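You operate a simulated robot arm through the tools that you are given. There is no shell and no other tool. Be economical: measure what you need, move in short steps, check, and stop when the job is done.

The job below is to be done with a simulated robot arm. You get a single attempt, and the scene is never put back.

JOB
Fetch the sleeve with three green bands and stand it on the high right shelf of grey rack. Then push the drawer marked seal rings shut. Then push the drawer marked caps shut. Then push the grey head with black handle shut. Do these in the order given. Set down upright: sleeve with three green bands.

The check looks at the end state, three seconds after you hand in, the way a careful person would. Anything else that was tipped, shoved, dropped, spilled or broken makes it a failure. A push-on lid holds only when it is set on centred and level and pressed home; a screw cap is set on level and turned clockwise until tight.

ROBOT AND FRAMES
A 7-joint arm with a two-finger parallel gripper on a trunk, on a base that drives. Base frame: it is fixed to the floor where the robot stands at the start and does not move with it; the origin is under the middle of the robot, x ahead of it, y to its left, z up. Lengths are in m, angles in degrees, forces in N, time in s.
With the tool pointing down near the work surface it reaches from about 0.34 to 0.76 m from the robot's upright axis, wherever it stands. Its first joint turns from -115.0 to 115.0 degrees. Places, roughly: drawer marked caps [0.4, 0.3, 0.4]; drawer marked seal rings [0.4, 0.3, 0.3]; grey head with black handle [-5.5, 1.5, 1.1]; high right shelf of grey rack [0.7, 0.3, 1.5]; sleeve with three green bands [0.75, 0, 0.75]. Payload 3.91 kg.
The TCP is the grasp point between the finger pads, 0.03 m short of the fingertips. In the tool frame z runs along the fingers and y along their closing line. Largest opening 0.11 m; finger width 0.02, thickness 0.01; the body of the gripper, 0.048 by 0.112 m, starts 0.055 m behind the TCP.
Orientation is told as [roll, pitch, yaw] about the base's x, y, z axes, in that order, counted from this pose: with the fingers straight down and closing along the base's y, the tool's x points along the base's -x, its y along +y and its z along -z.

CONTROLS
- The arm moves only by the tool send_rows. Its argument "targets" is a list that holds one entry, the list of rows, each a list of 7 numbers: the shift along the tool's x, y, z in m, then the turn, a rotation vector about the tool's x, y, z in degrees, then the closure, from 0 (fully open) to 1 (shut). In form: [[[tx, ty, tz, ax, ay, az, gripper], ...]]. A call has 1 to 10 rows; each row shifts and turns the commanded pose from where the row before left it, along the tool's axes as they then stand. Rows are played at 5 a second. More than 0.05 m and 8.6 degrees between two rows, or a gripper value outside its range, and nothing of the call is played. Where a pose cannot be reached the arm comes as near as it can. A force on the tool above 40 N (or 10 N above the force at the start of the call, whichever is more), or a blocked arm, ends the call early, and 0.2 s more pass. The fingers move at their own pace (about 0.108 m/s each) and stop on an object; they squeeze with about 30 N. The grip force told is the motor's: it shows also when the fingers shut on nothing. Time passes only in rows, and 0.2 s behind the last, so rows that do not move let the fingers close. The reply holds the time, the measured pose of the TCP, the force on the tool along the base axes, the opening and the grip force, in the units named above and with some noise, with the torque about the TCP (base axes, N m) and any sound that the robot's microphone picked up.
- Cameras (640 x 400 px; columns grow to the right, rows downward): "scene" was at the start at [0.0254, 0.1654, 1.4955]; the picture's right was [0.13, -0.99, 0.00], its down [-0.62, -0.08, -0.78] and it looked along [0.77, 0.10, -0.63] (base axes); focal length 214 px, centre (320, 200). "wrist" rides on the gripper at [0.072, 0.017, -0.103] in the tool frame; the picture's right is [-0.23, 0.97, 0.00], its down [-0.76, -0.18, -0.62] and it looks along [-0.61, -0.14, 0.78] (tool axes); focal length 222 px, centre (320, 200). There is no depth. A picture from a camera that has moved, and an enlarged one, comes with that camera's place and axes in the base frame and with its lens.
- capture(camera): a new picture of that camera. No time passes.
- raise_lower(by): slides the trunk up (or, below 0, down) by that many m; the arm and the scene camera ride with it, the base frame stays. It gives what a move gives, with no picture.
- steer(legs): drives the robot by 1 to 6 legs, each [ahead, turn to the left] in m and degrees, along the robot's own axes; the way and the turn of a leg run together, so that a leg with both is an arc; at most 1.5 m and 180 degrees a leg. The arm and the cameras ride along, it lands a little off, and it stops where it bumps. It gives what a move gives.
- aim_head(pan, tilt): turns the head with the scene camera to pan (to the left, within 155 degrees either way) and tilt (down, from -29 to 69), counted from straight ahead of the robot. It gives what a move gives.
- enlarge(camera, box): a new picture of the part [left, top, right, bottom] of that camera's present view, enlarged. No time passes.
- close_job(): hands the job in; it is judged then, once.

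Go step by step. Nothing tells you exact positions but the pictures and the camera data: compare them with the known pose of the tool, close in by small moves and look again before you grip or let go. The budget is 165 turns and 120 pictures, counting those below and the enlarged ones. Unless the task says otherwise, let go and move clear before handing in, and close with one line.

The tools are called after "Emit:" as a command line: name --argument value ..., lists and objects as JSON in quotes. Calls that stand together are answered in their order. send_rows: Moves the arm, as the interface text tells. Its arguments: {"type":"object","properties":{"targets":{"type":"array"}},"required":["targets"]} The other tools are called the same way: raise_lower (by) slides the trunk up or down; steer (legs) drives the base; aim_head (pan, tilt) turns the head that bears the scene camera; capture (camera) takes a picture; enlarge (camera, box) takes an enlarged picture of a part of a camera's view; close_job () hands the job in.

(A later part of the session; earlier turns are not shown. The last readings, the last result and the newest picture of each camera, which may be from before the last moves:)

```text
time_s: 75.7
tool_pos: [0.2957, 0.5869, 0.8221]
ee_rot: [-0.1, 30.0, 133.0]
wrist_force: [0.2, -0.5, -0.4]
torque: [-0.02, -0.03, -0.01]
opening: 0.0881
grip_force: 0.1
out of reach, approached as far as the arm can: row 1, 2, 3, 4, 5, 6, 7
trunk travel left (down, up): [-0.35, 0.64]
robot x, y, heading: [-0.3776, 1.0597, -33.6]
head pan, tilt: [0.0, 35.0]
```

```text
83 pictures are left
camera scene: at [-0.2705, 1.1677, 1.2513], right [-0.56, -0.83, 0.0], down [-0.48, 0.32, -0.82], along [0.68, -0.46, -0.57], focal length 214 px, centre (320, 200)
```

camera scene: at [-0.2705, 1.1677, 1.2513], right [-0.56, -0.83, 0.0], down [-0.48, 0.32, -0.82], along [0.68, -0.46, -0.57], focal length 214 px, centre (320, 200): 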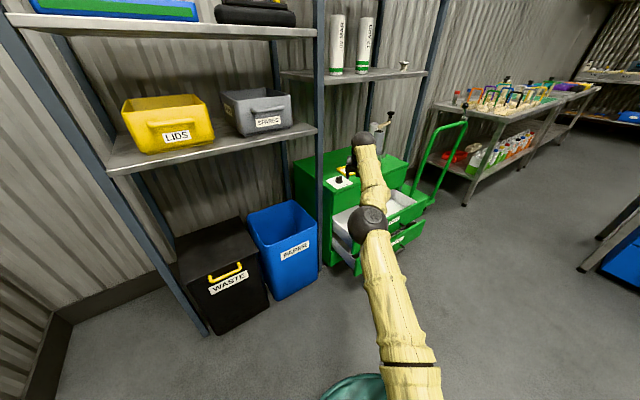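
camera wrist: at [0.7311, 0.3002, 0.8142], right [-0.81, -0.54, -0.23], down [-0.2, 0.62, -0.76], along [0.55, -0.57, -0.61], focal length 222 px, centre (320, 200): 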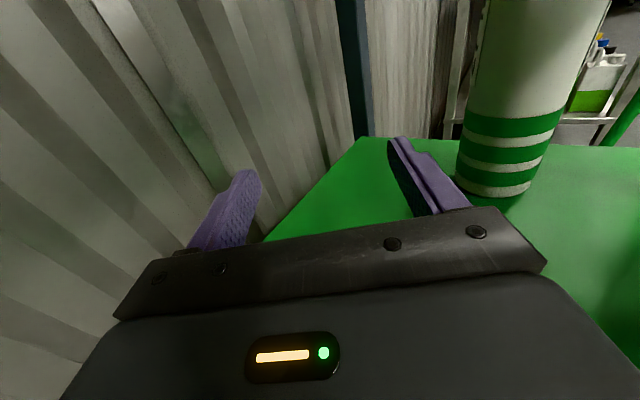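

Emit:
send_rows --targets '[[[0, 0, 0, 0, -8.5, 0, 0.2], [0, 0, 0, 0, -8.5, 0, 0.2], [-0.03, 0, 0, 0, -8.5, 0, 0.2], [-0.04, 0, 0, 0, -4.5, 0, 0.2], [-0.04, 0, 0, 0, 0, 0, 0.2]]]'

Emit:
capture --camera "scene"

```text
time_s: 76.9
tool_pos: [0.2134, 0.6578, 0.8182]
ee_rot: [-0.1, 0.2, 133.1]
wrist_force: [0.3, -0.8, -0.1]
torque: [-0.01, 0.01, 0.01]
opening: 0.088
grip_force: 0.0
out of reach, approached as far as the arm can: row 1, 2, 4, 5
trunk travel left (down, up): [-0.35, 0.64]
robot x, y, heading: [-0.3766, 1.0537, -33.8]
head pan, tilt: [0.0, 35.0]
```

```text
82 pictures are left
camera scene: at [-0.2706, 1.1675, 1.2513], right [-0.56, -0.83, 0.0], down [-0.48, 0.32, -0.82], along [0.68, -0.46, -0.57], focal length 214 px, centre (320, 200)
```

scene: 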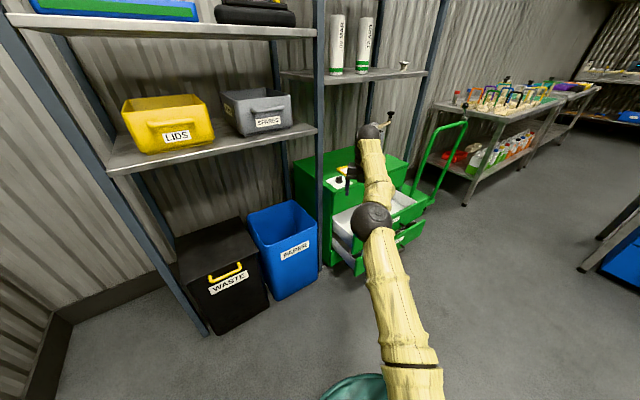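

Emit:
send_rows --targets '[[[-0.04, 0, 0, 0, 0, 0, 0.2], [-0.04, 0, 0, 0, 0, 0, 0.2], [-0.04, 0, 0, 0, 0, 0, 0.2], [-0.04, 0, 0, 0, 0, 0, 0.2]]]'

Emit:
capture --camera "scene"

```text
time_s: 77.9
tool_pos: [0.2175, 0.6979, 0.861]
ee_rot: [-0.1, 0.2, 133.1]
wrist_force: [0.3, -0.3, 0.4]
torque: [-0.02, 0.02, -0.01]
opening: 0.088
grip_force: 0.1
out of reach, approached as far as the arm can: row 1, 2, 3, 4
trunk travel left (down, up): [-0.35, 0.64]
robot x, y, heading: [-0.3799, 1.0592, -33.7]
head pan, tilt: [0.0, 35.0]
```

```text
81 pictures are left
camera scene: at [-0.2705, 1.1674, 1.2513], right [-0.56, -0.83, 0.0], down [-0.48, 0.32, -0.82], along [0.68, -0.46, -0.57], focal length 214 px, centre (320, 200)
```

scene: 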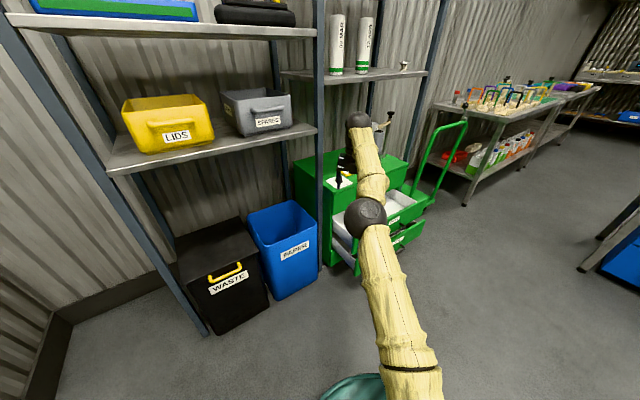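

Emit:
send_rows --targets '[[[0, 0.03, -0.03, 0, 0, 0, 0.2], [0, 0.03, -0.03, 0, 0, 0, 0.2], [0, 0.03, -0.03, 0, 0, 0, 0.2], [0, 0.03, -0.03, 0, 0, 0, 0.2], [0, 0, 0, 0, 0, 0, 0.2], [0, 0, 0, 0, 0, 0, 0.2]]]'

```text
time_s: 79.3
tool_pos: [0.1628, 0.6655, 0.9168]
ee_rot: [-0.1, 0.3, 133.1]
wrist_force: [0.2, 0.2, 0.3]
torque: [0.0, 0.0, -0.01]
opening: 0.088
grip_force: 0.0
out of reach, approached as far as the arm can: row 1, 2, 3, 4
trunk travel left (down, up): [-0.35, 0.64]
robot x, y, heading: [-0.3824, 1.0532, -33.7]
head pan, tilt: [0.0, 35.0]
```

It converged again. Pull in gently.

Emit:
send_rows --targets '[[[-0.03, 0, 0, 0, 0, 0, 0.2], [-0.03, 0, 0, 0, 0, 0, 0.2], [-0.03, 0, 0, 0, 0, 0, 0.2], [-0.03, 0, 0, 0, 0, 0, 0.2], [-0.03, 0, 0, 0, 0, 0, 0.2]]]'

Emit:
capture --camera "scene"

```text
time_s: 80.5
tool_pos: [0.058, 0.7755, 0.9162]
ee_rot: [0.0, 0.3, 133.0]
wrist_force: [0.5, 0.4, 0.3]
torque: [-0.01, 0.0, 0.0]
opening: 0.0879
grip_force: 0.1
trunk travel left (down, up): [-0.35, 0.64]
robot x, y, heading: [-0.3808, 1.0562, -33.4]
head pan, tilt: [0.0, 35.0]
```

```text
80 pictures are left
camera scene: at [-0.2706, 1.1676, 1.2513], right [-0.56, -0.83, 0.0], down [-0.48, 0.32, -0.82], along [0.68, -0.46, -0.57], focal length 214 px, centre (320, 200)
```

scene: 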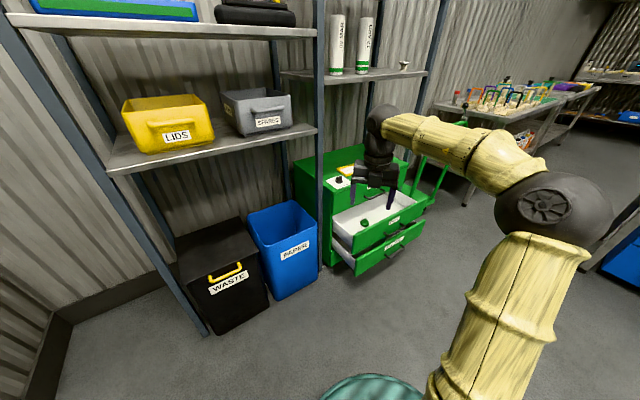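

The arm is restored. Drive to the new stand-off point behind (-0.03, 0.47), heading -15°.

Emit:
steer --legs '[[0, -50], [0.51, 0], [0, 68.5]]'

Emit:
send_rows --targets '[[[0, 0, 0, 0, 8.5, 0, 0.2], [0, 0, 0, 0, 8.5, 0, 0.2], [0, 0, 0, 0, 8.5, 0, 0.2], [0, 0, 0, 0, 8.5, 0, 0.2], [0, 0, 0, 0, 8.5, 0, 0.2], [0, 0, 0, 0, 8.5, 0, 0.2], [0, 0, 0, 0, 8.5, 0, 0.2], [0, 0, 0, 0, 8.5, 0, 0.2], [0, 0, 0, 0, 8.5, 0, 0.2], [0, 0, 0, 0, 8.5, 0, 0.2]]]'

Emit:
capture --camera "scene"

```text
time_s: 91.5
tool_pos: [0.1786, 0.4346, 0.9151]
ee_rot: [-0.1, 0.1, 152.8]
wrist_force: [0.4, 0.2, -0.2]
torque: [0.01, -0.01, 0.0]
opening: 0.0882
grip_force: 0.0
trunk travel left (down, up): [-0.35, 0.64]
robot x, y, heading: [-0.3281, 0.5511, -14.1]
head pan, tilt: [0.0, 35.0]
```

```text
time_s: 93.7
tool_pos: [0.1792, 0.4363, 0.9171]
ee_rot: [-2.7, 85.4, 150.3]
wrist_force: [0.5, 0.4, 0.8]
torque: [-0.02, -0.01, -0.02]
opening: 0.0879
grip_force: 0.0
trunk travel left (down, up): [-0.35, 0.64]
robot x, y, heading: [-0.3302, 0.5504, -14.1]
head pan, tilt: [0.0, 35.0]
```

```text
79 pictures are left
camera scene: at [-0.2634, 0.694, 1.2513], right [-0.24, -0.97, 0.0], down [-0.56, 0.14, -0.82], along [0.79, -0.2, -0.57], focal length 214 px, centre (320, 200)
```

scene: 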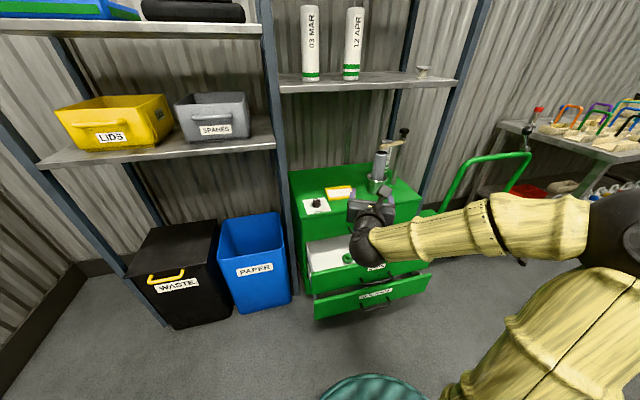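

Level the hand, lower it to z≈0.757, then drive ahead 0.3 m.

Emit:
send_rows --targets '[[[0, 0, 0, 0, 4.7, 0, 0.2], [-0.04, 0, 0, 0, 0, 0, 0.2], [-0.04, 0, 0, 0, 0, 0, 0.2], [-0.04, 0, 0, 0, 0, 0, 0.2], [-0.04, 0, 0, 0, 0, 0, 0.2]]]'

Emit:
steer --legs '[[0.3, 0]]'

Emit:
capture --camera "scene"

Emit:
capture --camera "wrist"

```text
time_s: 94.9
tool_pos: [0.1957, 0.4368, 0.7568]
ee_rot: [-101.1, 89.9, 51.5]
wrist_force: [-0.5, -1.1, -0.4]
torque: [0.01, 0.02, -0.01]
opening: 0.088
grip_force: 0.0
out of reach, approached as far as the arm can: row 3, 4
trunk travel left (down, up): [-0.35, 0.64]
robot x, y, heading: [-0.3281, 0.5503, -13.9]
head pan, tilt: [0.0, 35.0]
```

```text
time_s: 97.2
tool_pos: [0.4802, 0.3613, 0.7573]
ee_rot: [-62.5, 89.9, 89.9]
wrist_force: [0.5, -1.8, 0.2]
torque: [0.0, -0.01, 0.0]
opening: 0.0881
grip_force: 0.1
trunk travel left (down, up): [-0.35, 0.64]
robot x, y, heading: [-0.046, 0.4769, -14.4]
head pan, tilt: [0.0, 35.0]
```

```text
78 pictures are left
camera scene: at [0.0231, 0.6213, 1.2513], right [-0.25, -0.97, 0.0], down [-0.56, 0.14, -0.82], along [0.79, -0.2, -0.57], focal length 214 px, centre (320, 200)
```

scene: 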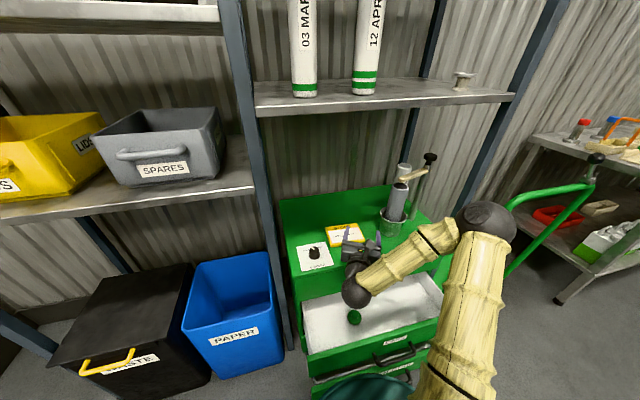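

```text
77 pictures are left
camera wrist: at [0.3805, 0.3938, 0.8289], right [-0.45, -0.86, -0.23], down [-0.47, 0.45, -0.76], along [0.76, -0.23, -0.61], focal length 222 px, centre (320, 200)
```

wrist: 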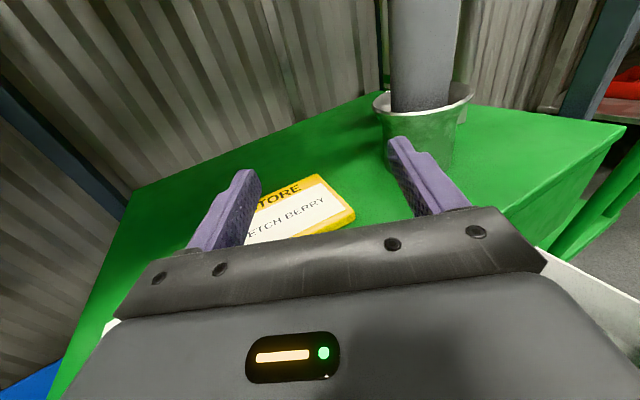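

Positioned without bumps. Curve in behind the pot, first part.

Emit:
send_rows --targets '[[[0, -0.0253, 0.0376, -7, 0, 0, 0.2], [0, -0.0297, 0.0342, -7, 0, 0, 0.2], [0, -0.0336, 0.0304, -7, 0, 0, 0.2], [0, -0.0167, 0.0414, -7, 0, 0, 0.2], [0, -0.0217, 0.0391, -7, 0, 0, 0.2]]]'

Emit:
capture --camera "scene"

```text
time_s: 98.4
tool_pos: [0.6944, 0.336, 0.7573]
ee_rot: [-13.7, 89.9, 103.8]
wrist_force: [-0.2, 0.6, -0.5]
torque: [0.05, -0.01, 0.01]
opening: 0.088
grip_force: 0.0
trunk travel left (down, up): [-0.35, 0.64]
robot x, y, heading: [-0.0433, 0.4784, -14.5]
head pan, tilt: [0.0, 35.0]
```

```text
76 pictures are left
camera scene: at [0.0229, 0.6213, 1.2513], right [-0.25, -0.97, 0.0], down [-0.56, 0.14, -0.82], along [0.79, -0.2, -0.57], focal length 214 px, centre (320, 200)
```

scene: 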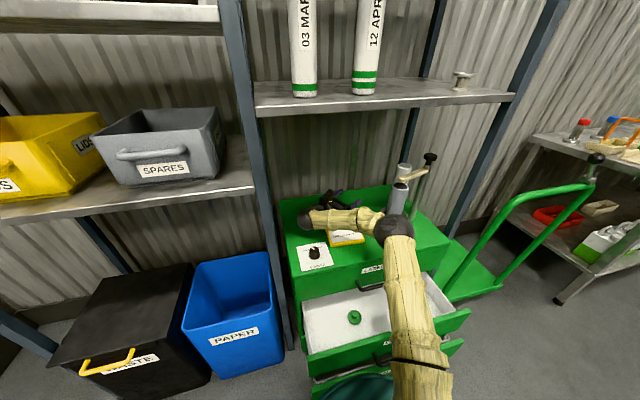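

The forearm would pass too close to the pestle from here. I'll retract, shift the base about 0.09 m left, and re-enter.

Emit:
send_rows --targets '[[[0, 0.0263, -0.0362, 7, 0, 0, 0.2], [0, 0.0217, -0.0391, 7, 0, 0, 0.2], [0, 0.0371, -0.026, 7, 0, 0, 0.2], [0, 0.0336, -0.0304, 7, 0, 0, 0.2], [0, 0.0297, -0.0342, 7, 0, 0, 0.2]]]'

Emit:
steer --legs '[[-0.4, 0], [0, 60], [0.1, 0], [0, -60]]'

```text
time_s: 99.6
tool_pos: [0.4792, 0.3604, 0.7566]
ee_rot: [-65.7, 89.9, 86.9]
wrist_force: [0.3, 0.4, -0.2]
torque: [0.01, -0.01, -0.03]
opening: 0.0878
grip_force: 0.1
trunk travel left (down, up): [-0.35, 0.64]
robot x, y, heading: [-0.0442, 0.479, -14.3]
head pan, tilt: [0.0, 35.0]
```

```text
time_s: 110.8
tool_pos: [0.1682, 0.5375, 0.7562]
ee_rot: [-59.4, 89.9, 93.9]
wrist_force: [0.0, 0.2, -1.5]
torque: [-0.03, 0.01, 0.05]
opening: 0.0878
grip_force: 0.0
trunk travel left (down, up): [-0.35, 0.64]
robot x, y, heading: [-0.3572, 0.6509, -13.5]
head pan, tilt: [0.0, 35.0]
```

Emit:
steer --legs '[[0.355, 0]]'

Emit:
capture --camera "scene"

```text
time_s: 113.4
tool_pos: [0.5196, 0.4579, 0.7562]
ee_rot: [-59.7, 89.9, 93.9]
wrist_force: [-0.5, -0.3, 0.9]
torque: [0.02, 0.03, 0.0]
opening: 0.088
grip_force: 0.0
trunk travel left (down, up): [-0.35, 0.64]
robot x, y, heading: [-0.0061, 0.5676, -13.3]
head pan, tilt: [0.0, 35.0]
```

```text
75 pictures are left
camera scene: at [0.0573, 0.7103, 1.2513], right [-0.23, -0.97, 0.0], down [-0.56, 0.13, -0.82], along [0.8, -0.19, -0.57], focal length 214 px, centre (320, 200)
```

scene: 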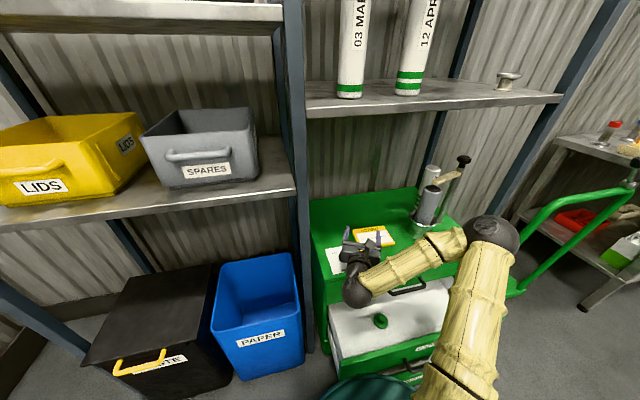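

No bump. Re-enter: forward first, then rotate behind the pot.

Emit:
send_rows --targets '[[[0, 0.0064, 0.0422, -2, 0, 0, 0.2], [0, 0.0049, 0.0424, -2, 0, 0, 0.2], [0, 0.0034, 0.0426, -2, 0, 0, 0.2], [0, 0.0019, 0.0427, -2, 0, 0, 0.2], [0, 0.0056, 0.0184, -7.5, 0, 0, 0.2], [0, 0.0031, 0.0189, -7.5, 0, 0, 0.2], [0, 0.0006, 0.0192, -7.5, 0, 0, 0.2], [0, -0.0019, 0.0191, -7.5, 0, 0, 0.2]]]'

Emit:
capture --camera "scene"

```text
time_s: 115.2
tool_pos: [0.7075, 0.3, 0.7547]
ee_rot: [1.4, 89.8, 116.9]
wrist_force: [-0.4, 0.1, -0.3]
torque: [0.02, -0.01, 0.02]
opening: 0.0881
grip_force: 0.1
trunk travel left (down, up): [-0.35, 0.64]
robot x, y, heading: [-0.0061, 0.5681, -13.2]
head pan, tilt: [0.0, 35.0]
```

```text
74 pictures are left
camera scene: at [0.0572, 0.7102, 1.2513], right [-0.23, -0.97, 0.0], down [-0.56, 0.13, -0.82], along [0.8, -0.19, -0.57], focal length 214 px, centre (320, 200)
```

scene: 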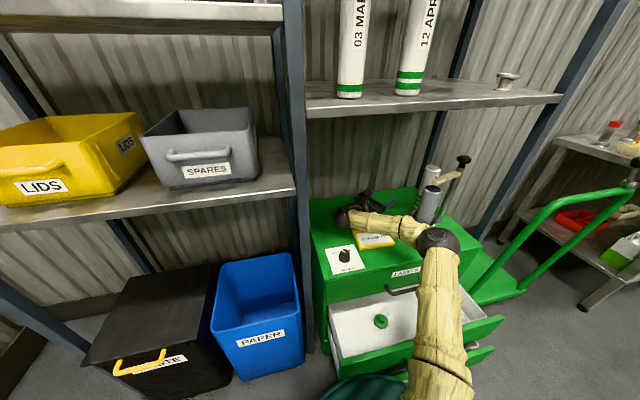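

Emit:
send_rows --targets '[[[0, 0.0186, 0.0388, -4, 0, 0, 0.2], [0, 0.0158, 0.04, -4, 0, 0, 0.2], [0, 0.013, 0.041, -4, 0, 0, 0.2]]]'

Emit:
capture --camera "scene"

Emit:
capture --camera "wrist"

```text
time_s: 116.0
tool_pos: [0.7077, 0.1709, 0.755]
ee_rot: [0.4, 89.9, 104.0]
wrist_force: [0.3, 0.2, -0.4]
torque: [-0.01, 0.0, 0.05]
opening: 0.088
grip_force: 0.2
trunk travel left (down, up): [-0.35, 0.64]
robot x, y, heading: [-0.006, 0.5683, -12.9]
head pan, tilt: [0.0, 35.0]
```

```text
73 pictures are left
camera scene: at [0.0574, 0.7104, 1.2513], right [-0.23, -0.97, 0.0], down [-0.56, 0.13, -0.82], along [0.8, -0.19, -0.57], focal length 214 px, centre (320, 200)
```

scene: 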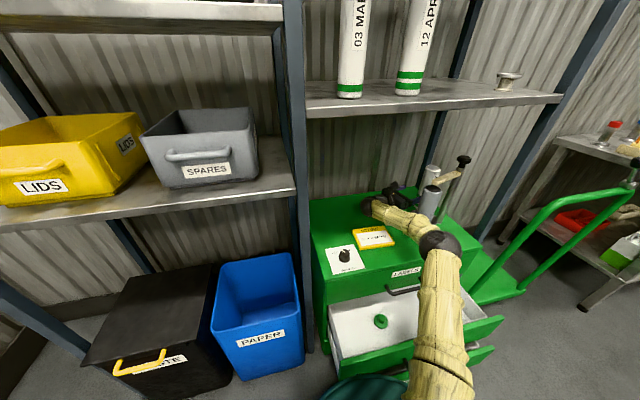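

```text
72 pictures are left
camera wrist: at [0.6674, 0.267, 0.8284], right [-0.95, -0.23, -0.23], down [0.03, 0.65, -0.76], along [0.32, -0.73, -0.61], focal length 222 px, centre (320, 200)
```

wrist: 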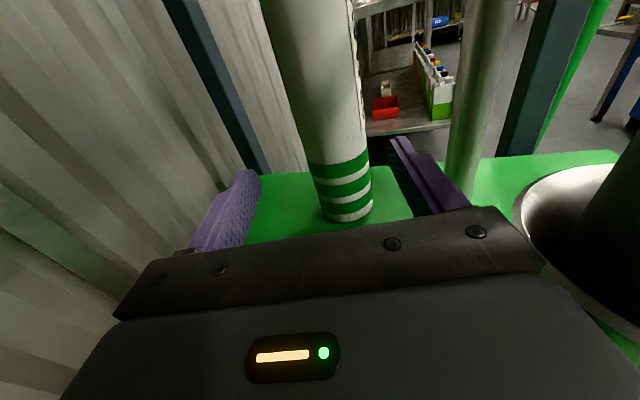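

Sleeve at (0.726, 0.071), nicely centred. Advance half way and check forearm vs. pestle.

Emit:
send_rows --targets '[[[0, 0.003, 0.025, 0, 0, 0, 0.2], [0, 0.002, 0.025, 0, 0, 0, 0.2]]]'

Emit:
enlarge --camera "scene" --box '[340, 140, 500, 260]'

```text
time_s: 116.6
tool_pos: [0.7129, 0.1206, 0.7551]
ee_rot: [-3.5, 90.0, 100.2]
wrist_force: [0.3, -0.3, 0.1]
torque: [0.04, 0.01, 0.0]
opening: 0.0881
grip_force: 0.1
trunk travel left (down, up): [-0.35, 0.64]
robot x, y, heading: [-0.0018, 0.5665, -12.9]
head pan, tilt: [0.0, 35.0]
```

```text
3.33 times, centred on (420, 200) of scene
camera zoom: at [0.0574, 0.7104, 1.2513], right [-0.23, -0.97, 0.0], down [-0.56, 0.13, -0.82], along [0.8, -0.19, -0.57], focal length 715 px, centre (-13, 200)
```

zoom: 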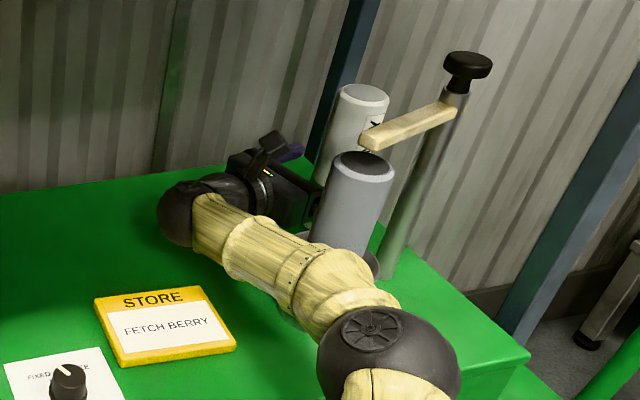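

The forearm has about 5 cm to the pestle now. I'll advance just 0.036 m more (sleeve slightly beyond the pad centre) and look.

Emit:
send_rows --targets '[[[0, 0, 0.018, 0, 0, 0, 0.2], [0, 0, 0.018, 0, 0, 0, 0.2]]]'

Emit:
enlarge --camera "scene" --box '[340, 140, 500, 260]'

Emit:
capture --camera "wrist"

```text
time_s: 117.2
tool_pos: [0.724, 0.0848, 0.7538]
ee_rot: [-7.1, 89.8, 96.5]
wrist_force: [-0.1, 0.7, 0.4]
torque: [0.0, -0.01, -0.02]
opening: 0.0879
grip_force: 0.0
trunk travel left (down, up): [-0.35, 0.64]
robot x, y, heading: [-0.0045, 0.5666, -12.9]
head pan, tilt: [0.0, 35.0]
```

```text
3.33 times, centred on (420, 200) of scene
camera zoom: at [0.0574, 0.7103, 1.2513], right [-0.23, -0.97, 0.0], down [-0.56, 0.13, -0.82], along [0.8, -0.19, -0.57], focal length 715 px, centre (-13, 200)
```

zoom: 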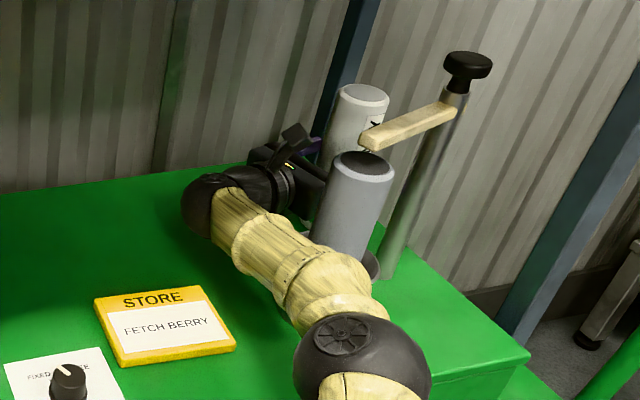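

```text
69 pictures are left
camera wrist: at [0.6829, 0.1815, 0.8268], right [-0.95, -0.23, -0.23], down [0.03, 0.65, -0.76], along [0.32, -0.72, -0.61], focal length 222 px, centre (320, 200)
```

wrist: 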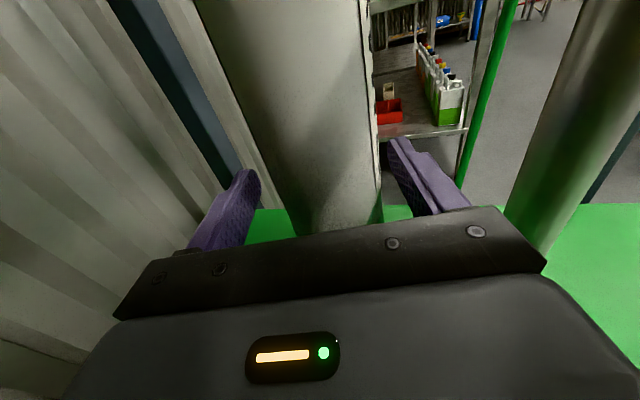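

Sleeve sits between the fingers. Close.

Emit:
send_rows --targets '[[[0, 0, 0, 0, 0, 0, 0.35], [0, 0, 0, 0, 0, 0, 0.45], [0, 0, 0, 0, 0, 0, 0.6], [0, 0, 0, 0, 0, 0, 1], [0, 0, 0, 0, 0, 0, 1]]]'

Emit:
capture --camera "wrist"

```text
time_s: 118.4
tool_pos: [0.7234, 0.0858, 0.7541]
ee_rot: [-7.8, 89.8, 95.7]
wrist_force: [0.2, -0.3, 0.9]
torque: [-0.05, 0.04, -0.01]
opening: 0.0575
grip_force: 29.7
trunk travel left (down, up): [-0.35, 0.64]
robot x, y, heading: [-0.0022, 0.5665, -13.2]
head pan, tilt: [0.0, 35.0]
```

```text
68 pictures are left
camera wrist: at [0.6827, 0.1816, 0.827], right [-0.95, -0.23, -0.23], down [0.03, 0.65, -0.76], along [0.32, -0.73, -0.61], focal length 222 px, centre (320, 200)
```

wrist: 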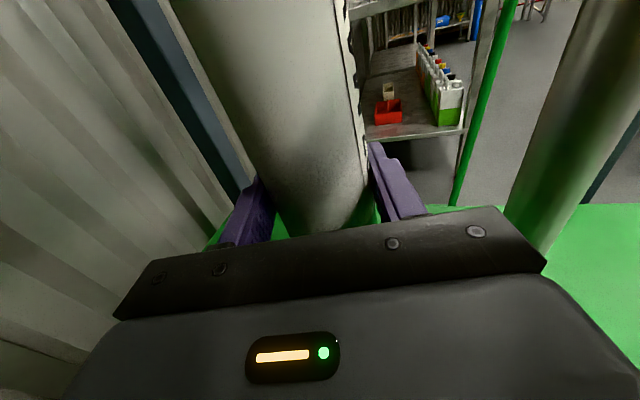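

Gripped firmly (0.0575 m). Lift 4 cm and retrace the way out.

Emit:
send_rows --targets '[[[0.02, 0, 0, 0, 0, 0, 1], [0.02, 0, 0, 0, 0, 0, 1], [0, 0, -0.045, 0, 0, 0, 1], [0, 0, -0.045, 0, 0, 0, 1]]]'

Emit:
enlarge --camera "scene" --box '[340, 140, 500, 260]'

```text
time_s: 119.4
tool_pos: [0.7019, 0.1744, 0.7943]
ee_rot: [0.2, 90.0, 103.7]
wrist_force: [-0.2, -0.3, -3.0]
torque: [0.0, 0.01, 0.0]
opening: 0.0571
grip_force: 30.7
trunk travel left (down, up): [-0.35, 0.64]
robot x, y, heading: [-0.0039, 0.5666, -13.3]
head pan, tilt: [0.0, 35.0]
```

```text
3.33 times, centred on (420, 200) of scene
camera zoom: at [0.0577, 0.7099, 1.2513], right [-0.23, -0.97, 0.0], down [-0.56, 0.13, -0.82], along [0.8, -0.19, -0.57], focal length 715 px, centre (-13, 200)
```

zoom: 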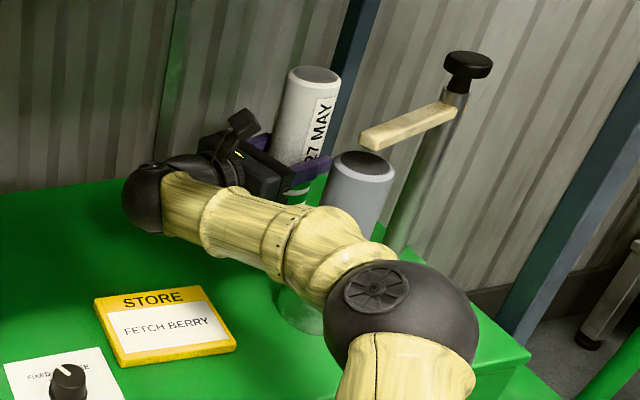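

Held upright. Continue the way out.

Emit:
send_rows --targets '[[[0, -0.0101, -0.0418, 4, 0, 0, 1], [0, -0.013, -0.041, 4, 0, 0, 1], [0, -0.0158, -0.04, 4, 0, 0, 1], [0, 0.0044, -0.0187, 7.5, 0, 0, 1], [0, 0.0019, -0.0191, 7.5, 0, 0, 1], [0, -0.0006, -0.0192, 7.5, 0, 0, 1], [0, -0.0031, -0.0189, 7.5, 0, 0, 1]]]'

Emit:
send_rows --targets '[[[0, -0.0004, -0.0427, 2, 0, 0, 1], [0, -0.002, -0.0427, 2, 0, 0, 1], [0, -0.0034, -0.0426, 2, 0, 0, 1], [0, -0.005, -0.0424, 2, 0, 0, 1]]]'

Emit:
capture --camera "scene"

```text
time_s: 121.0
tool_pos: [0.6531, 0.3619, 0.7972]
ee_rot: [-44.3, 89.8, 101.4]
wrist_force: [0.1, -0.2, -3.0]
torque: [0.04, 0.03, 0.01]
opening: 0.0571
grip_force: 29.7
trunk travel left (down, up): [-0.35, 0.64]
robot x, y, heading: [-0.0023, 0.5651, -13.2]
head pan, tilt: [0.0, 35.0]
```

```text
time_s: 122.0
tool_pos: [0.5161, 0.4617, 0.7968]
ee_rot: [-40.0, 89.9, 113.6]
wrist_force: [-0.4, 0.2, -2.7]
torque: [0.01, -0.02, 0.04]
opening: 0.0567
grip_force: 30.3
out of reach, approached as far as the arm can: row 4
trunk travel left (down, up): [-0.35, 0.64]
robot x, y, heading: [-0.0061, 0.5667, -13.0]
head pan, tilt: [0.0, 35.0]
```

```text
66 pictures are left
camera scene: at [0.0577, 0.7101, 1.2513], right [-0.23, -0.97, 0.0], down [-0.56, 0.13, -0.82], along [0.8, -0.19, -0.57], focal length 214 px, centre (320, 200)
```

scene: 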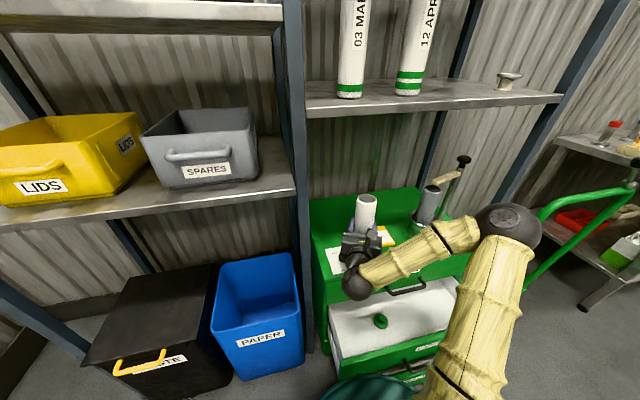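

Sleeve is out in the open. Back out and raise the trunk fully, then look at the top shelf.

Emit:
steer --legs '[[-0.4, 0]]'

Emit:
raise_lower --by 0.4

Emit:
raise_lower --by 0.23

Emit:
send_rows --targets '[[[0.04, 0, 0, 0, 0, 0, 1], [0.04, 0, 0, 0, 0, 0, 1], [0.04, 0, 0, 0, 0, 0, 1], [0.04, 0, 0, 0, 0, 0, 1], [0.04, 0, 0, 0, 0, 0, 1]]]'

Emit:
aim_head --pan 0 --tilt 25

Emit:
capture --camera "scene"

```text
time_s: 124.9
tool_pos: [0.1261, 0.5532, 0.7967]
ee_rot: [-46.9, 89.9, 106.7]
wrist_force: [-0.3, 0.1, -3.3]
torque: [-0.01, 0.01, -0.01]
opening: 0.0572
grip_force: 30.0
trunk travel left (down, up): [-0.35, 0.64]
robot x, y, heading: [-0.3921, 0.6625, -13.4]
head pan, tilt: [0.0, 35.0]
```

```text
time_s: 128.7
tool_pos: [0.1279, 0.5532, 1.1961]
ee_rot: [-44.1, 90.0, 109.4]
wrist_force: [0.3, 0.2, -2.9]
torque: [0.03, 0.0, 0.02]
opening: 0.0571
grip_force: 30.5
trunk travel left (down, up): [-0.75, 0.24]
robot x, y, heading: [-0.3958, 0.6566, -13.0]
head pan, tilt: [0.0, 35.0]
```

```text
time_s: 131.1
tool_pos: [0.1265, 0.5543, 1.426]
ee_rot: [-42.9, 89.8, 110.8]
wrist_force: [-0.6, -0.2, -3.8]
torque: [0.01, 0.0, 0.04]
opening: 0.0571
grip_force: 29.6
trunk travel left (down, up): [-0.98, 0.01]
robot x, y, heading: [-0.3964, 0.6609, -13.4]
head pan, tilt: [0.0, 35.0]
```

```text
time_s: 132.3
tool_pos: [0.1272, 0.5502, 1.6273]
ee_rot: [-22.8, 89.9, 130.8]
wrist_force: [-1.0, 0.1, -3.1]
torque: [0.01, 0.05, 0.04]
opening: 0.057
grip_force: 30.2
trunk travel left (down, up): [-0.98, 0.01]
robot x, y, heading: [-0.3986, 0.6595, -13.1]
head pan, tilt: [0.0, 35.0]
```

```text
time_s: 133.1
tool_pos: [0.1286, 0.5506, 1.6267]
ee_rot: [-39.3, 89.9, 114.3]
wrist_force: [-0.9, -0.3, -1.8]
torque: [0.04, 0.0, 0.0]
opening: 0.057
grip_force: 30.3
trunk travel left (down, up): [-0.98, 0.01]
robot x, y, heading: [-0.3962, 0.6593, -13.0]
head pan, tilt: [0.0, 25.0]
```

```text
65 pictures are left
camera scene: at [-0.329, 0.8012, 1.897], right [-0.23, -0.97, 0.0], down [-0.41, 0.1, -0.91], along [0.88, -0.21, -0.42], focal length 214 px, centre (320, 200)
```

scene: 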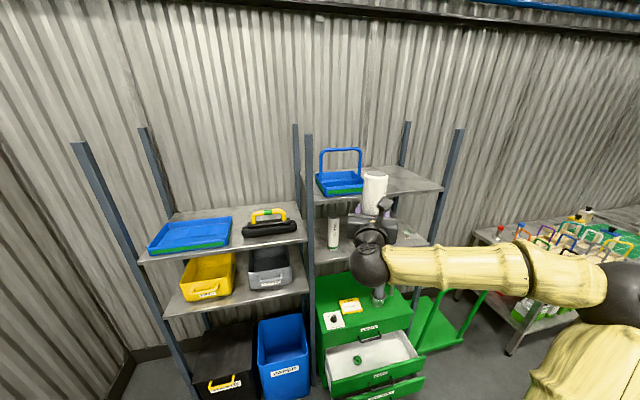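

Top shelf right part is free (tray ends at y≈0.38). I'll shift right and drive in so the sleeve comes over the shelf edge, 4 cm above it.

Emit:
steer --legs '[[0, -60], [0.3, 0], [0, 60]]'

Emit:
steer --legs '[[0.22, 0]]'

Emit:
capture --camera "scene"

Emit:
capture --camera "wrist"

```text
time_s: 143.0
tool_pos: [0.2171, 0.2723, 1.6273]
ee_rot: [-44.9, 90.0, 109.5]
wrist_force: [0.1, -0.6, -3.0]
torque: [-0.01, -0.02, -0.04]
opening: 0.057
grip_force: 30.5
trunk travel left (down, up): [-0.98, 0.01]
robot x, y, heading: [-0.3113, 0.3683, -12.2]
head pan, tilt: [0.0, 25.0]
```

```text
time_s: 144.9
tool_pos: [0.4278, 0.2252, 1.6261]
ee_rot: [-32.0, 89.9, 122.6]
wrist_force: [0.6, -0.4, -3.4]
torque: [0.04, 0.0, 0.03]
opening: 0.057
grip_force: 30.3
trunk travel left (down, up): [-0.98, 0.01]
robot x, y, heading: [-0.1017, 0.3274, -12.4]
head pan, tilt: [0.0, 25.0]
```

```text
64 pictures are left
camera scene: at [-0.0324, 0.4682, 1.897], right [-0.21, -0.98, 0.0], down [-0.41, 0.09, -0.91], along [0.89, -0.19, -0.42], focal length 214 px, centre (320, 200)
```

scene: 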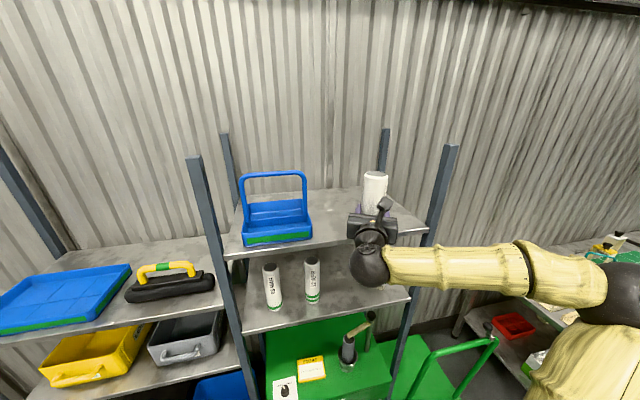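

```text
63 pictures are left
camera wrist: at [0.3281, 0.2541, 1.6998], right [-0.42, -0.88, -0.23], down [-0.49, 0.43, -0.76], along [0.77, -0.21, -0.61], focal length 222 px, centre (320, 200)
```

wrist: 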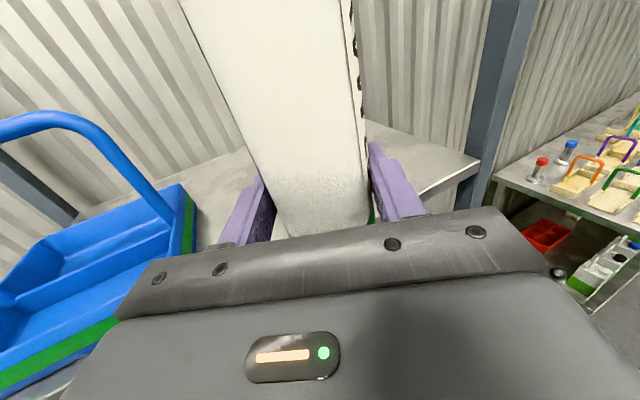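

Clear. Extend over the shelf 0.2 m.

Emit:
send_rows --targets '[[[0, -0.0103, 0.0449, 0, 0, 0, 1], [0, -0.0103, 0.0449, 0, 0, 0, 1], [0, -0.0103, 0.0449, 0, 0, 0, 1], [0, -0.0103, 0.0449, 0, 0, 0, 1]]]'

Emit:
capture --camera "scene"

```text
time_s: 145.9
tool_pos: [0.6137, 0.1864, 1.6262]
ee_rot: [-3.3, 89.8, 151.2]
wrist_force: [0.5, 0.3, -2.6]
torque: [0.0, 0.01, -0.01]
opening: 0.0569
grip_force: 29.8
trunk travel left (down, up): [-0.98, 0.01]
robot x, y, heading: [-0.0975, 0.3227, -12.1]
head pan, tilt: [0.0, 25.0]
```

```text
62 pictures are left
camera scene: at [-0.0301, 0.4686, 1.8968], right [-0.21, -0.98, 0.0], down [-0.42, 0.09, -0.91], along [0.88, -0.19, -0.42], focal length 214 px, centre (320, 200)
```

scene: 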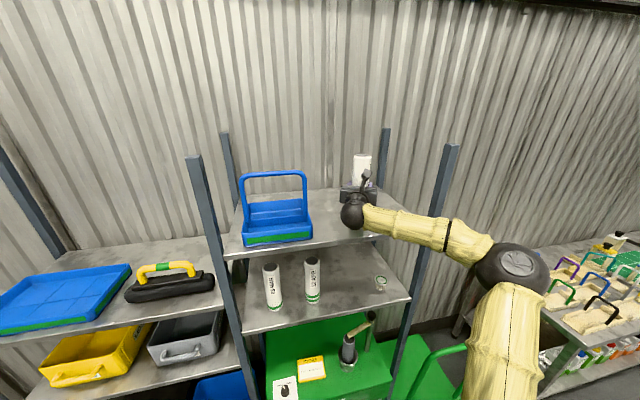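

Over the shelf at (0.62, 0.18) with clearance around. Lower in small steps watching force.

Emit:
send_rows --targets '[[[-0.012, 0, 0, 0, 0, 0, 1], [-0.012, 0, 0, 0, 0, 0, 1], [0, 0, 0, 0, 0, 0, 1]]]'

Emit:
enlarge --camera "scene" --box '[310, 140, 420, 240]'

Emit:
capture --camera "wrist"

```text
time_s: 146.7
tool_pos: [0.6086, 0.1862, 1.6033]
ee_rot: [-40.1, 89.9, 114.5]
wrist_force: [0.1, 0.0, -3.1]
torque: [0.01, 0.01, 0.02]
opening: 0.0569
grip_force: 29.9
trunk travel left (down, up): [-0.98, 0.01]
robot x, y, heading: [-0.0977, 0.3239, -12.2]
head pan, tilt: [0.0, 25.0]
```

```text
4.00 times, centred on (365, 190) of scene
camera zoom: at [-0.0332, 0.4686, 1.897], right [-0.21, -0.98, 0.0], down [-0.41, 0.09, -0.91], along [0.89, -0.19, -0.42], focal length 858 px, centre (140, 240)
```

zoom: 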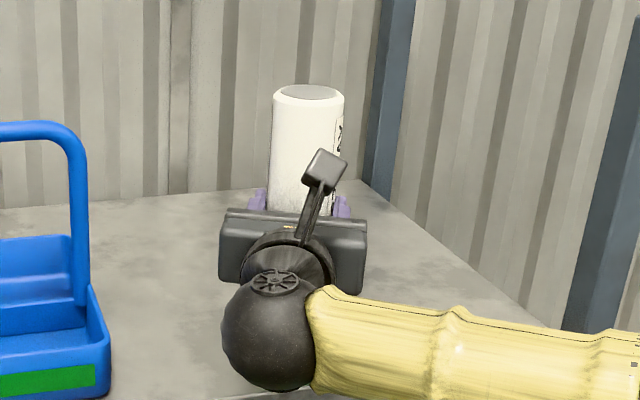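

```text
60 pictures are left
camera wrist: at [0.5085, 0.2149, 1.6766], right [-0.42, -0.88, -0.23], down [-0.49, 0.43, -0.76], along [0.77, -0.21, -0.61], focal length 222 px, centre (320, 200)
```

wrist: 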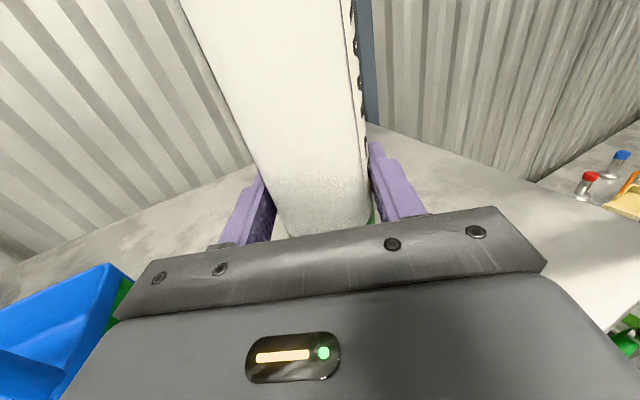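

Emit:
send_rows --targets '[[[-0.006, 0, 0, 0, 0, 0, 1], [-0.006, 0, 0, 0, 0, 0, 1], [0, 0, 0, 0, 0, 0, 1]]]'

Emit:
send_rows --targets '[[[-0.004, 0, 0, 0, 0, 0, 1], [0, 0, 0, 0, 0, 0, 1]]]'

Emit:
send_rows --targets '[[[-0.003, 0, 0, 0, 0, 0, 1], [0, 0, 0, 0, 0, 0, 1]]]'

```text
time_s: 147.5
tool_pos: [0.6076, 0.185, 1.5939]
ee_rot: [-147.6, 89.9, 6.9]
wrist_force: [5.6, -1.3, 12.8]
torque: [-0.21, -0.23, 0.06]
opening: 0.0572
grip_force: 30.2
trunk travel left (down, up): [-0.98, 0.01]
robot x, y, heading: [-0.1014, 0.3221, -12.2]
head pan, tilt: [0.0, 25.0]
```

```text
time_s: 148.1
tool_pos: [0.6061, 0.1851, 1.5886]
ee_rot: [-141.9, 89.8, 12.5]
wrist_force: [5.5, -1.2, 23.1]
torque: [-0.1, -0.02, 0.04]
opening: 0.0568
grip_force: 30.1
trunk travel left (down, up): [-0.98, 0.01]
robot x, y, heading: [-0.0946, 0.3227, -12.4]
head pan, tilt: [0.0, 25.0]
```

```text
time_s: 148.7
tool_pos: [0.6053, 0.185, 1.5867]
ee_rot: [-148.0, 89.9, 6.5]
wrist_force: [4.1, -1.7, 24.3]
torque: [-0.18, -0.07, 0.06]
opening: 0.0569
grip_force: 30.1
trunk travel left (down, up): [-0.98, 0.01]
robot x, y, heading: [-0.0973, 0.3254, -12.4]
head pan, tilt: [0.0, 25.0]
```

Contact reached (a bit over-pressed). Relieve 5 mm, then open gently.

Emit:
send_rows --targets '[[[0.003, 0, 0, 0, 0, 0, 1], [0.003, 0, 0, 0, 0, 0, 1], [0, 0, 0, 0, 0, 0, 1]]]'

```text
time_s: 149.5
tool_pos: [0.6076, 0.1842, 1.5887]
ee_rot: [-12.6, 89.6, 141.9]
wrist_force: [0.9, -0.3, -2.5]
torque: [0.0, -0.02, -0.01]
opening: 0.0573
grip_force: 29.8
trunk travel left (down, up): [-0.98, 0.01]
robot x, y, heading: [-0.099, 0.325, -12.2]
head pan, tilt: [0.0, 25.0]
```

Emit:
send_rows --targets '[[[-0.002, 0, 0, 0, 0, 0, 1], [0, 0, 0, 0, 0, 0, 1]]]'

Emit:
send_rows --targets '[[[0, 0, 0, 0, 0, 0, 0.45], [0, 0, 0, 0, 0, 0, 0.4], [0, 0, 0, 0, 0, 0, 0.3], [0, 0, 0, 0, 0, 0, 0.2], [0, 0, 0, 0, 0, 0, 0.2]]]'

Emit:
capture --camera "wrist"

Emit:
enlarge --camera "scene" --box '[310, 140, 420, 240]'

```text
time_s: 150.1
tool_pos: [0.6082, 0.1843, 1.5883]
ee_rot: [-32.8, 89.9, 121.9]
wrist_force: [-0.6, 0.4, -3.1]
torque: [-0.01, 0.03, -0.01]
opening: 0.0571
grip_force: 30.1
trunk travel left (down, up): [-0.98, 0.01]
robot x, y, heading: [-0.1021, 0.3263, -12.2]
head pan, tilt: [0.0, 25.0]
```

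```text
time_s: 151.3
tool_pos: [0.6072, 0.185, 1.5872]
ee_rot: [-44.3, 90.0, 110.1]
wrist_force: [0.6, -0.2, 0.0]
torque: [0.01, 0.02, 0.02]
opening: 0.088
grip_force: 0.1
trunk travel left (down, up): [-0.98, 0.01]
robot x, y, heading: [-0.0964, 0.3226, -12.6]
head pan, tilt: [0.0, 25.0]
```

```text
59 pictures are left
camera wrist: at [0.5073, 0.2139, 1.6613], right [-0.42, -0.88, -0.23], down [-0.49, 0.43, -0.76], along [0.77, -0.21, -0.61], focal length 222 px, centre (320, 200)
```

wrist: 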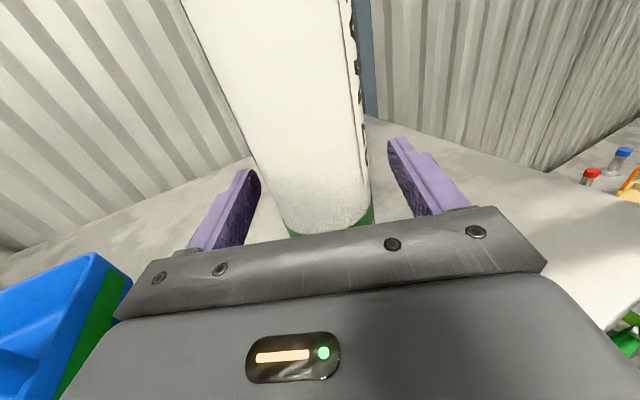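

```text
4.00 times, centred on (365, 190) of scene
camera zoom: at [-0.0336, 0.4684, 1.8971], right [-0.21, -0.98, 0.0], down [-0.41, 0.09, -0.91], along [0.89, -0.19, -0.42], focal length 858 px, centre (140, 240)
```

zoom: 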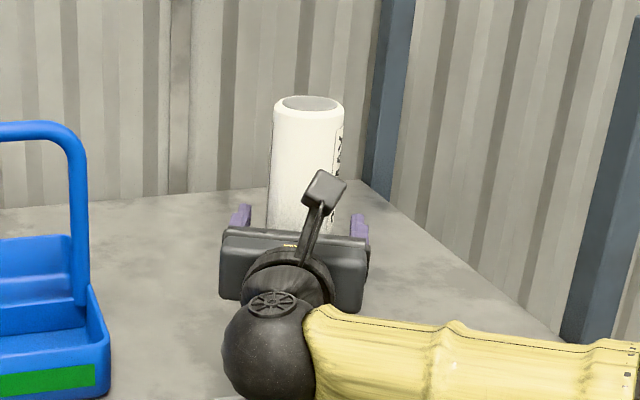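

Sleeve stands freely. Withdraw straight back.

Emit:
send_rows --targets '[[[0, 0, -0.03, 0, 0, 0, 0.2], [0, 0, -0.04, 0, 0, 0, 0.2], [0, 0, -0.04, 0, 0, 0, 0.2], [0, 0, -0.04, 0, 0, 0, 0.2]]]'

Emit:
steer --legs '[[-0.3, 0]]'

Emit:
capture --camera "scene"

```text
time_s: 152.3
tool_pos: [0.471, 0.2502, 1.5895]
ee_rot: [-90.5, 89.9, 64.0]
wrist_force: [-0.5, 0.8, -0.2]
torque: [-0.04, 0.01, -0.05]
opening: 0.088
grip_force: 0.1
trunk travel left (down, up): [-0.98, 0.01]
robot x, y, heading: [-0.1004, 0.3245, -12.3]
head pan, tilt: [0.0, 25.0]
```

```text
time_s: 154.5
tool_pos: [0.1865, 0.3102, 1.5898]
ee_rot: [-62.5, 89.8, 91.8]
wrist_force: [0.5, 0.8, 0.1]
torque: [0.0, -0.04, -0.01]
opening: 0.0879
grip_force: 0.1
trunk travel left (down, up): [-0.98, 0.01]
robot x, y, heading: [-0.3829, 0.387, -12.5]
head pan, tilt: [0.0, 25.0]
```

```text
57 pictures are left
camera scene: at [-0.3186, 0.5309, 1.8971], right [-0.22, -0.98, 0.0], down [-0.41, 0.09, -0.91], along [0.89, -0.2, -0.42], focal length 214 px, centre (320, 200)
```

scene: 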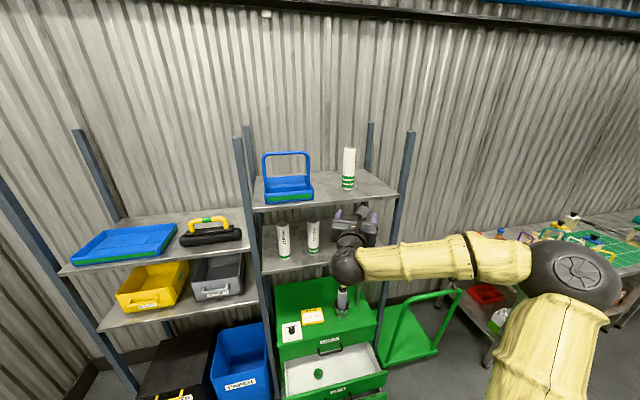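

Sleeve with three green bands stands on the top shelf. Next, the drawers: lower the trunk, roll the hand so the camera is underneath (to fit beneath the caps drawer), and look.

Emit:
raise_lower --by -0.4

Emit:
raise_lower --by -0.4

Emit:
send_rows --targets '[[[0, 0, 0, 0, 0, -8.5, 0.2], [0, 0, 0, 0, 0, -8.5, 0.2], [0, 0, 0, 0, 0, -8.5, 0.2], [0, 0, 0, 0, 0, -8.5, 0.2], [0, 0, 0, 0, 0, -8.5, 0.2], [0, 0, 0, 0, 0, -8.5, 0.2], [0, 0, 0, 0, 0, -8.5, 0.2], [0, 0, 0, 0, 0, -8.5, 0.2], [0, 0, 0, 0, 0, -8.5, 0.2], [0, 0, 0, 0, 0, -8.5, 0.2]]]'

Emit:
aim_head --pan 0 --tilt 40

Emit:
capture --camera "scene"

```text
time_s: 158.4
tool_pos: [0.1881, 0.3083, 1.1887]
ee_rot: [-47.8, 89.9, 106.5]
wrist_force: [-0.4, 1.4, -0.1]
torque: [0.01, 0.02, 0.0]
opening: 0.0881
grip_force: 0.1
trunk travel left (down, up): [-0.58, 0.41]
robot x, y, heading: [-0.3846, 0.3891, -12.5]
head pan, tilt: [0.0, 25.0]
```

```text
time_s: 162.2
tool_pos: [0.1891, 0.3102, 0.7883]
ee_rot: [-47.3, 89.9, 107.1]
wrist_force: [0.7, -0.5, -0.7]
torque: [-0.01, 0.02, 0.01]
opening: 0.088
grip_force: 0.0
trunk travel left (down, up): [-0.18, 0.81]
robot x, y, heading: [-0.3859, 0.3885, -12.6]
head pan, tilt: [0.0, 25.0]
```

```text
time_s: 164.4
tool_pos: [0.1876, 0.3097, 0.7884]
ee_rot: [89.9, 4.9, -115.7]
wrist_force: [0.0, 0.3, -0.2]
torque: [0.01, -0.01, 0.02]
opening: 0.0879
grip_force: 0.2
trunk travel left (down, up): [-0.18, 0.81]
robot x, y, heading: [-0.3838, 0.3876, -12.4]
head pan, tilt: [0.0, 25.0]
```

```text
time_s: 165.2
tool_pos: [0.1884, 0.3091, 0.7888]
ee_rot: [89.8, 5.0, -115.7]
wrist_force: [-0.8, -0.1, -0.1]
torque: [-0.03, -0.01, 0.01]
opening: 0.0882
grip_force: 0.1
trunk travel left (down, up): [-0.18, 0.81]
robot x, y, heading: [-0.3792, 0.3879, -12.4]
head pan, tilt: [0.0, 40.0]
```

```text
56 pictures are left
camera scene: at [-0.3247, 0.5323, 1.0738], right [-0.22, -0.98, 0.0], down [-0.63, 0.14, -0.77], along [0.75, -0.17, -0.64], focal length 214 px, centre (320, 200)
```

scene: 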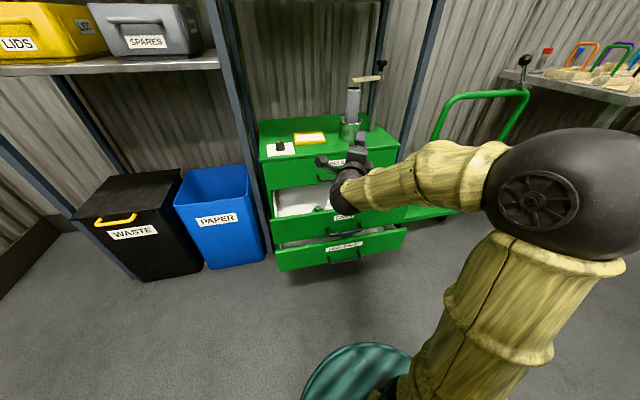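

Finish the roll, close the fingers, and take a detailed view of the drawers.

Emit:
send_rows --targets '[[[0, 0, 0, 0, 0, -8.5, 1], [0, 0, 0, 0, 0, -8.5, 1], [0, 0, 0, 0, 0, -8.5, 1], [0, 0, 0, 0, 0, -8.5, 1], [0, 0, 0, 0, 0, -8.5, 1], [0, 0, 0, 0, 0, -8.5, 1], [0, 0, 0, 0, 0, -8.5, 1], [0, 0, 0, 0, 0, -8.5, 1], [0, 0, 0, 0, 0, -8.5, 1], [0, 0, 0, 0, 0, -8.5, 1]]]'

Emit:
send_rows --targets '[[[0, 0, 0, 7, 0, -5, 1], [0, 0, 0, 7, 0, -5, 1]]]'

Emit:
enlarge --camera "scene" --box '[240, 110, 440, 290]'

```text
time_s: 167.4
tool_pos: [0.1885, 0.3093, 0.7888]
ee_rot: [89.6, -80.0, -115.3]
wrist_force: [0.5, 0.3, 0.4]
torque: [0.02, -0.01, 0.0]
opening: 0.0002
grip_force: 30.1
trunk travel left (down, up): [-0.18, 0.81]
robot x, y, heading: [-0.3802, 0.3865, -12.5]
head pan, tilt: [0.0, 40.0]
```

```text
time_s: 168.0
tool_pos: [0.1883, 0.3087, 0.7876]
ee_rot: [-9.9, -88.7, -29.7]
wrist_force: [0.4, 0.1, 0.6]
torque: [0.01, 0.01, 0.02]
opening: 0.0
grip_force: 29.1
trunk travel left (down, up): [-0.18, 0.81]
robot x, y, heading: [-0.3836, 0.3919, -12.8]
head pan, tilt: [0.0, 40.0]
```

```text
2.22 times, centred on (340, 200) of scene
camera zoom: at [-0.3249, 0.5322, 1.0738], right [-0.22, -0.98, 0.0], down [-0.63, 0.14, -0.77], along [0.75, -0.17, -0.64], focal length 477 px, centre (276, 200)
```

zoom: 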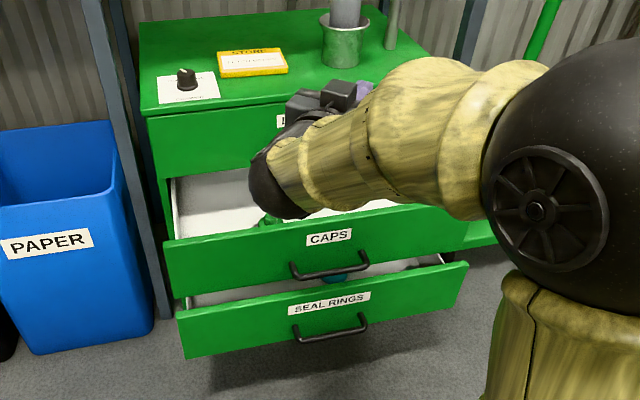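

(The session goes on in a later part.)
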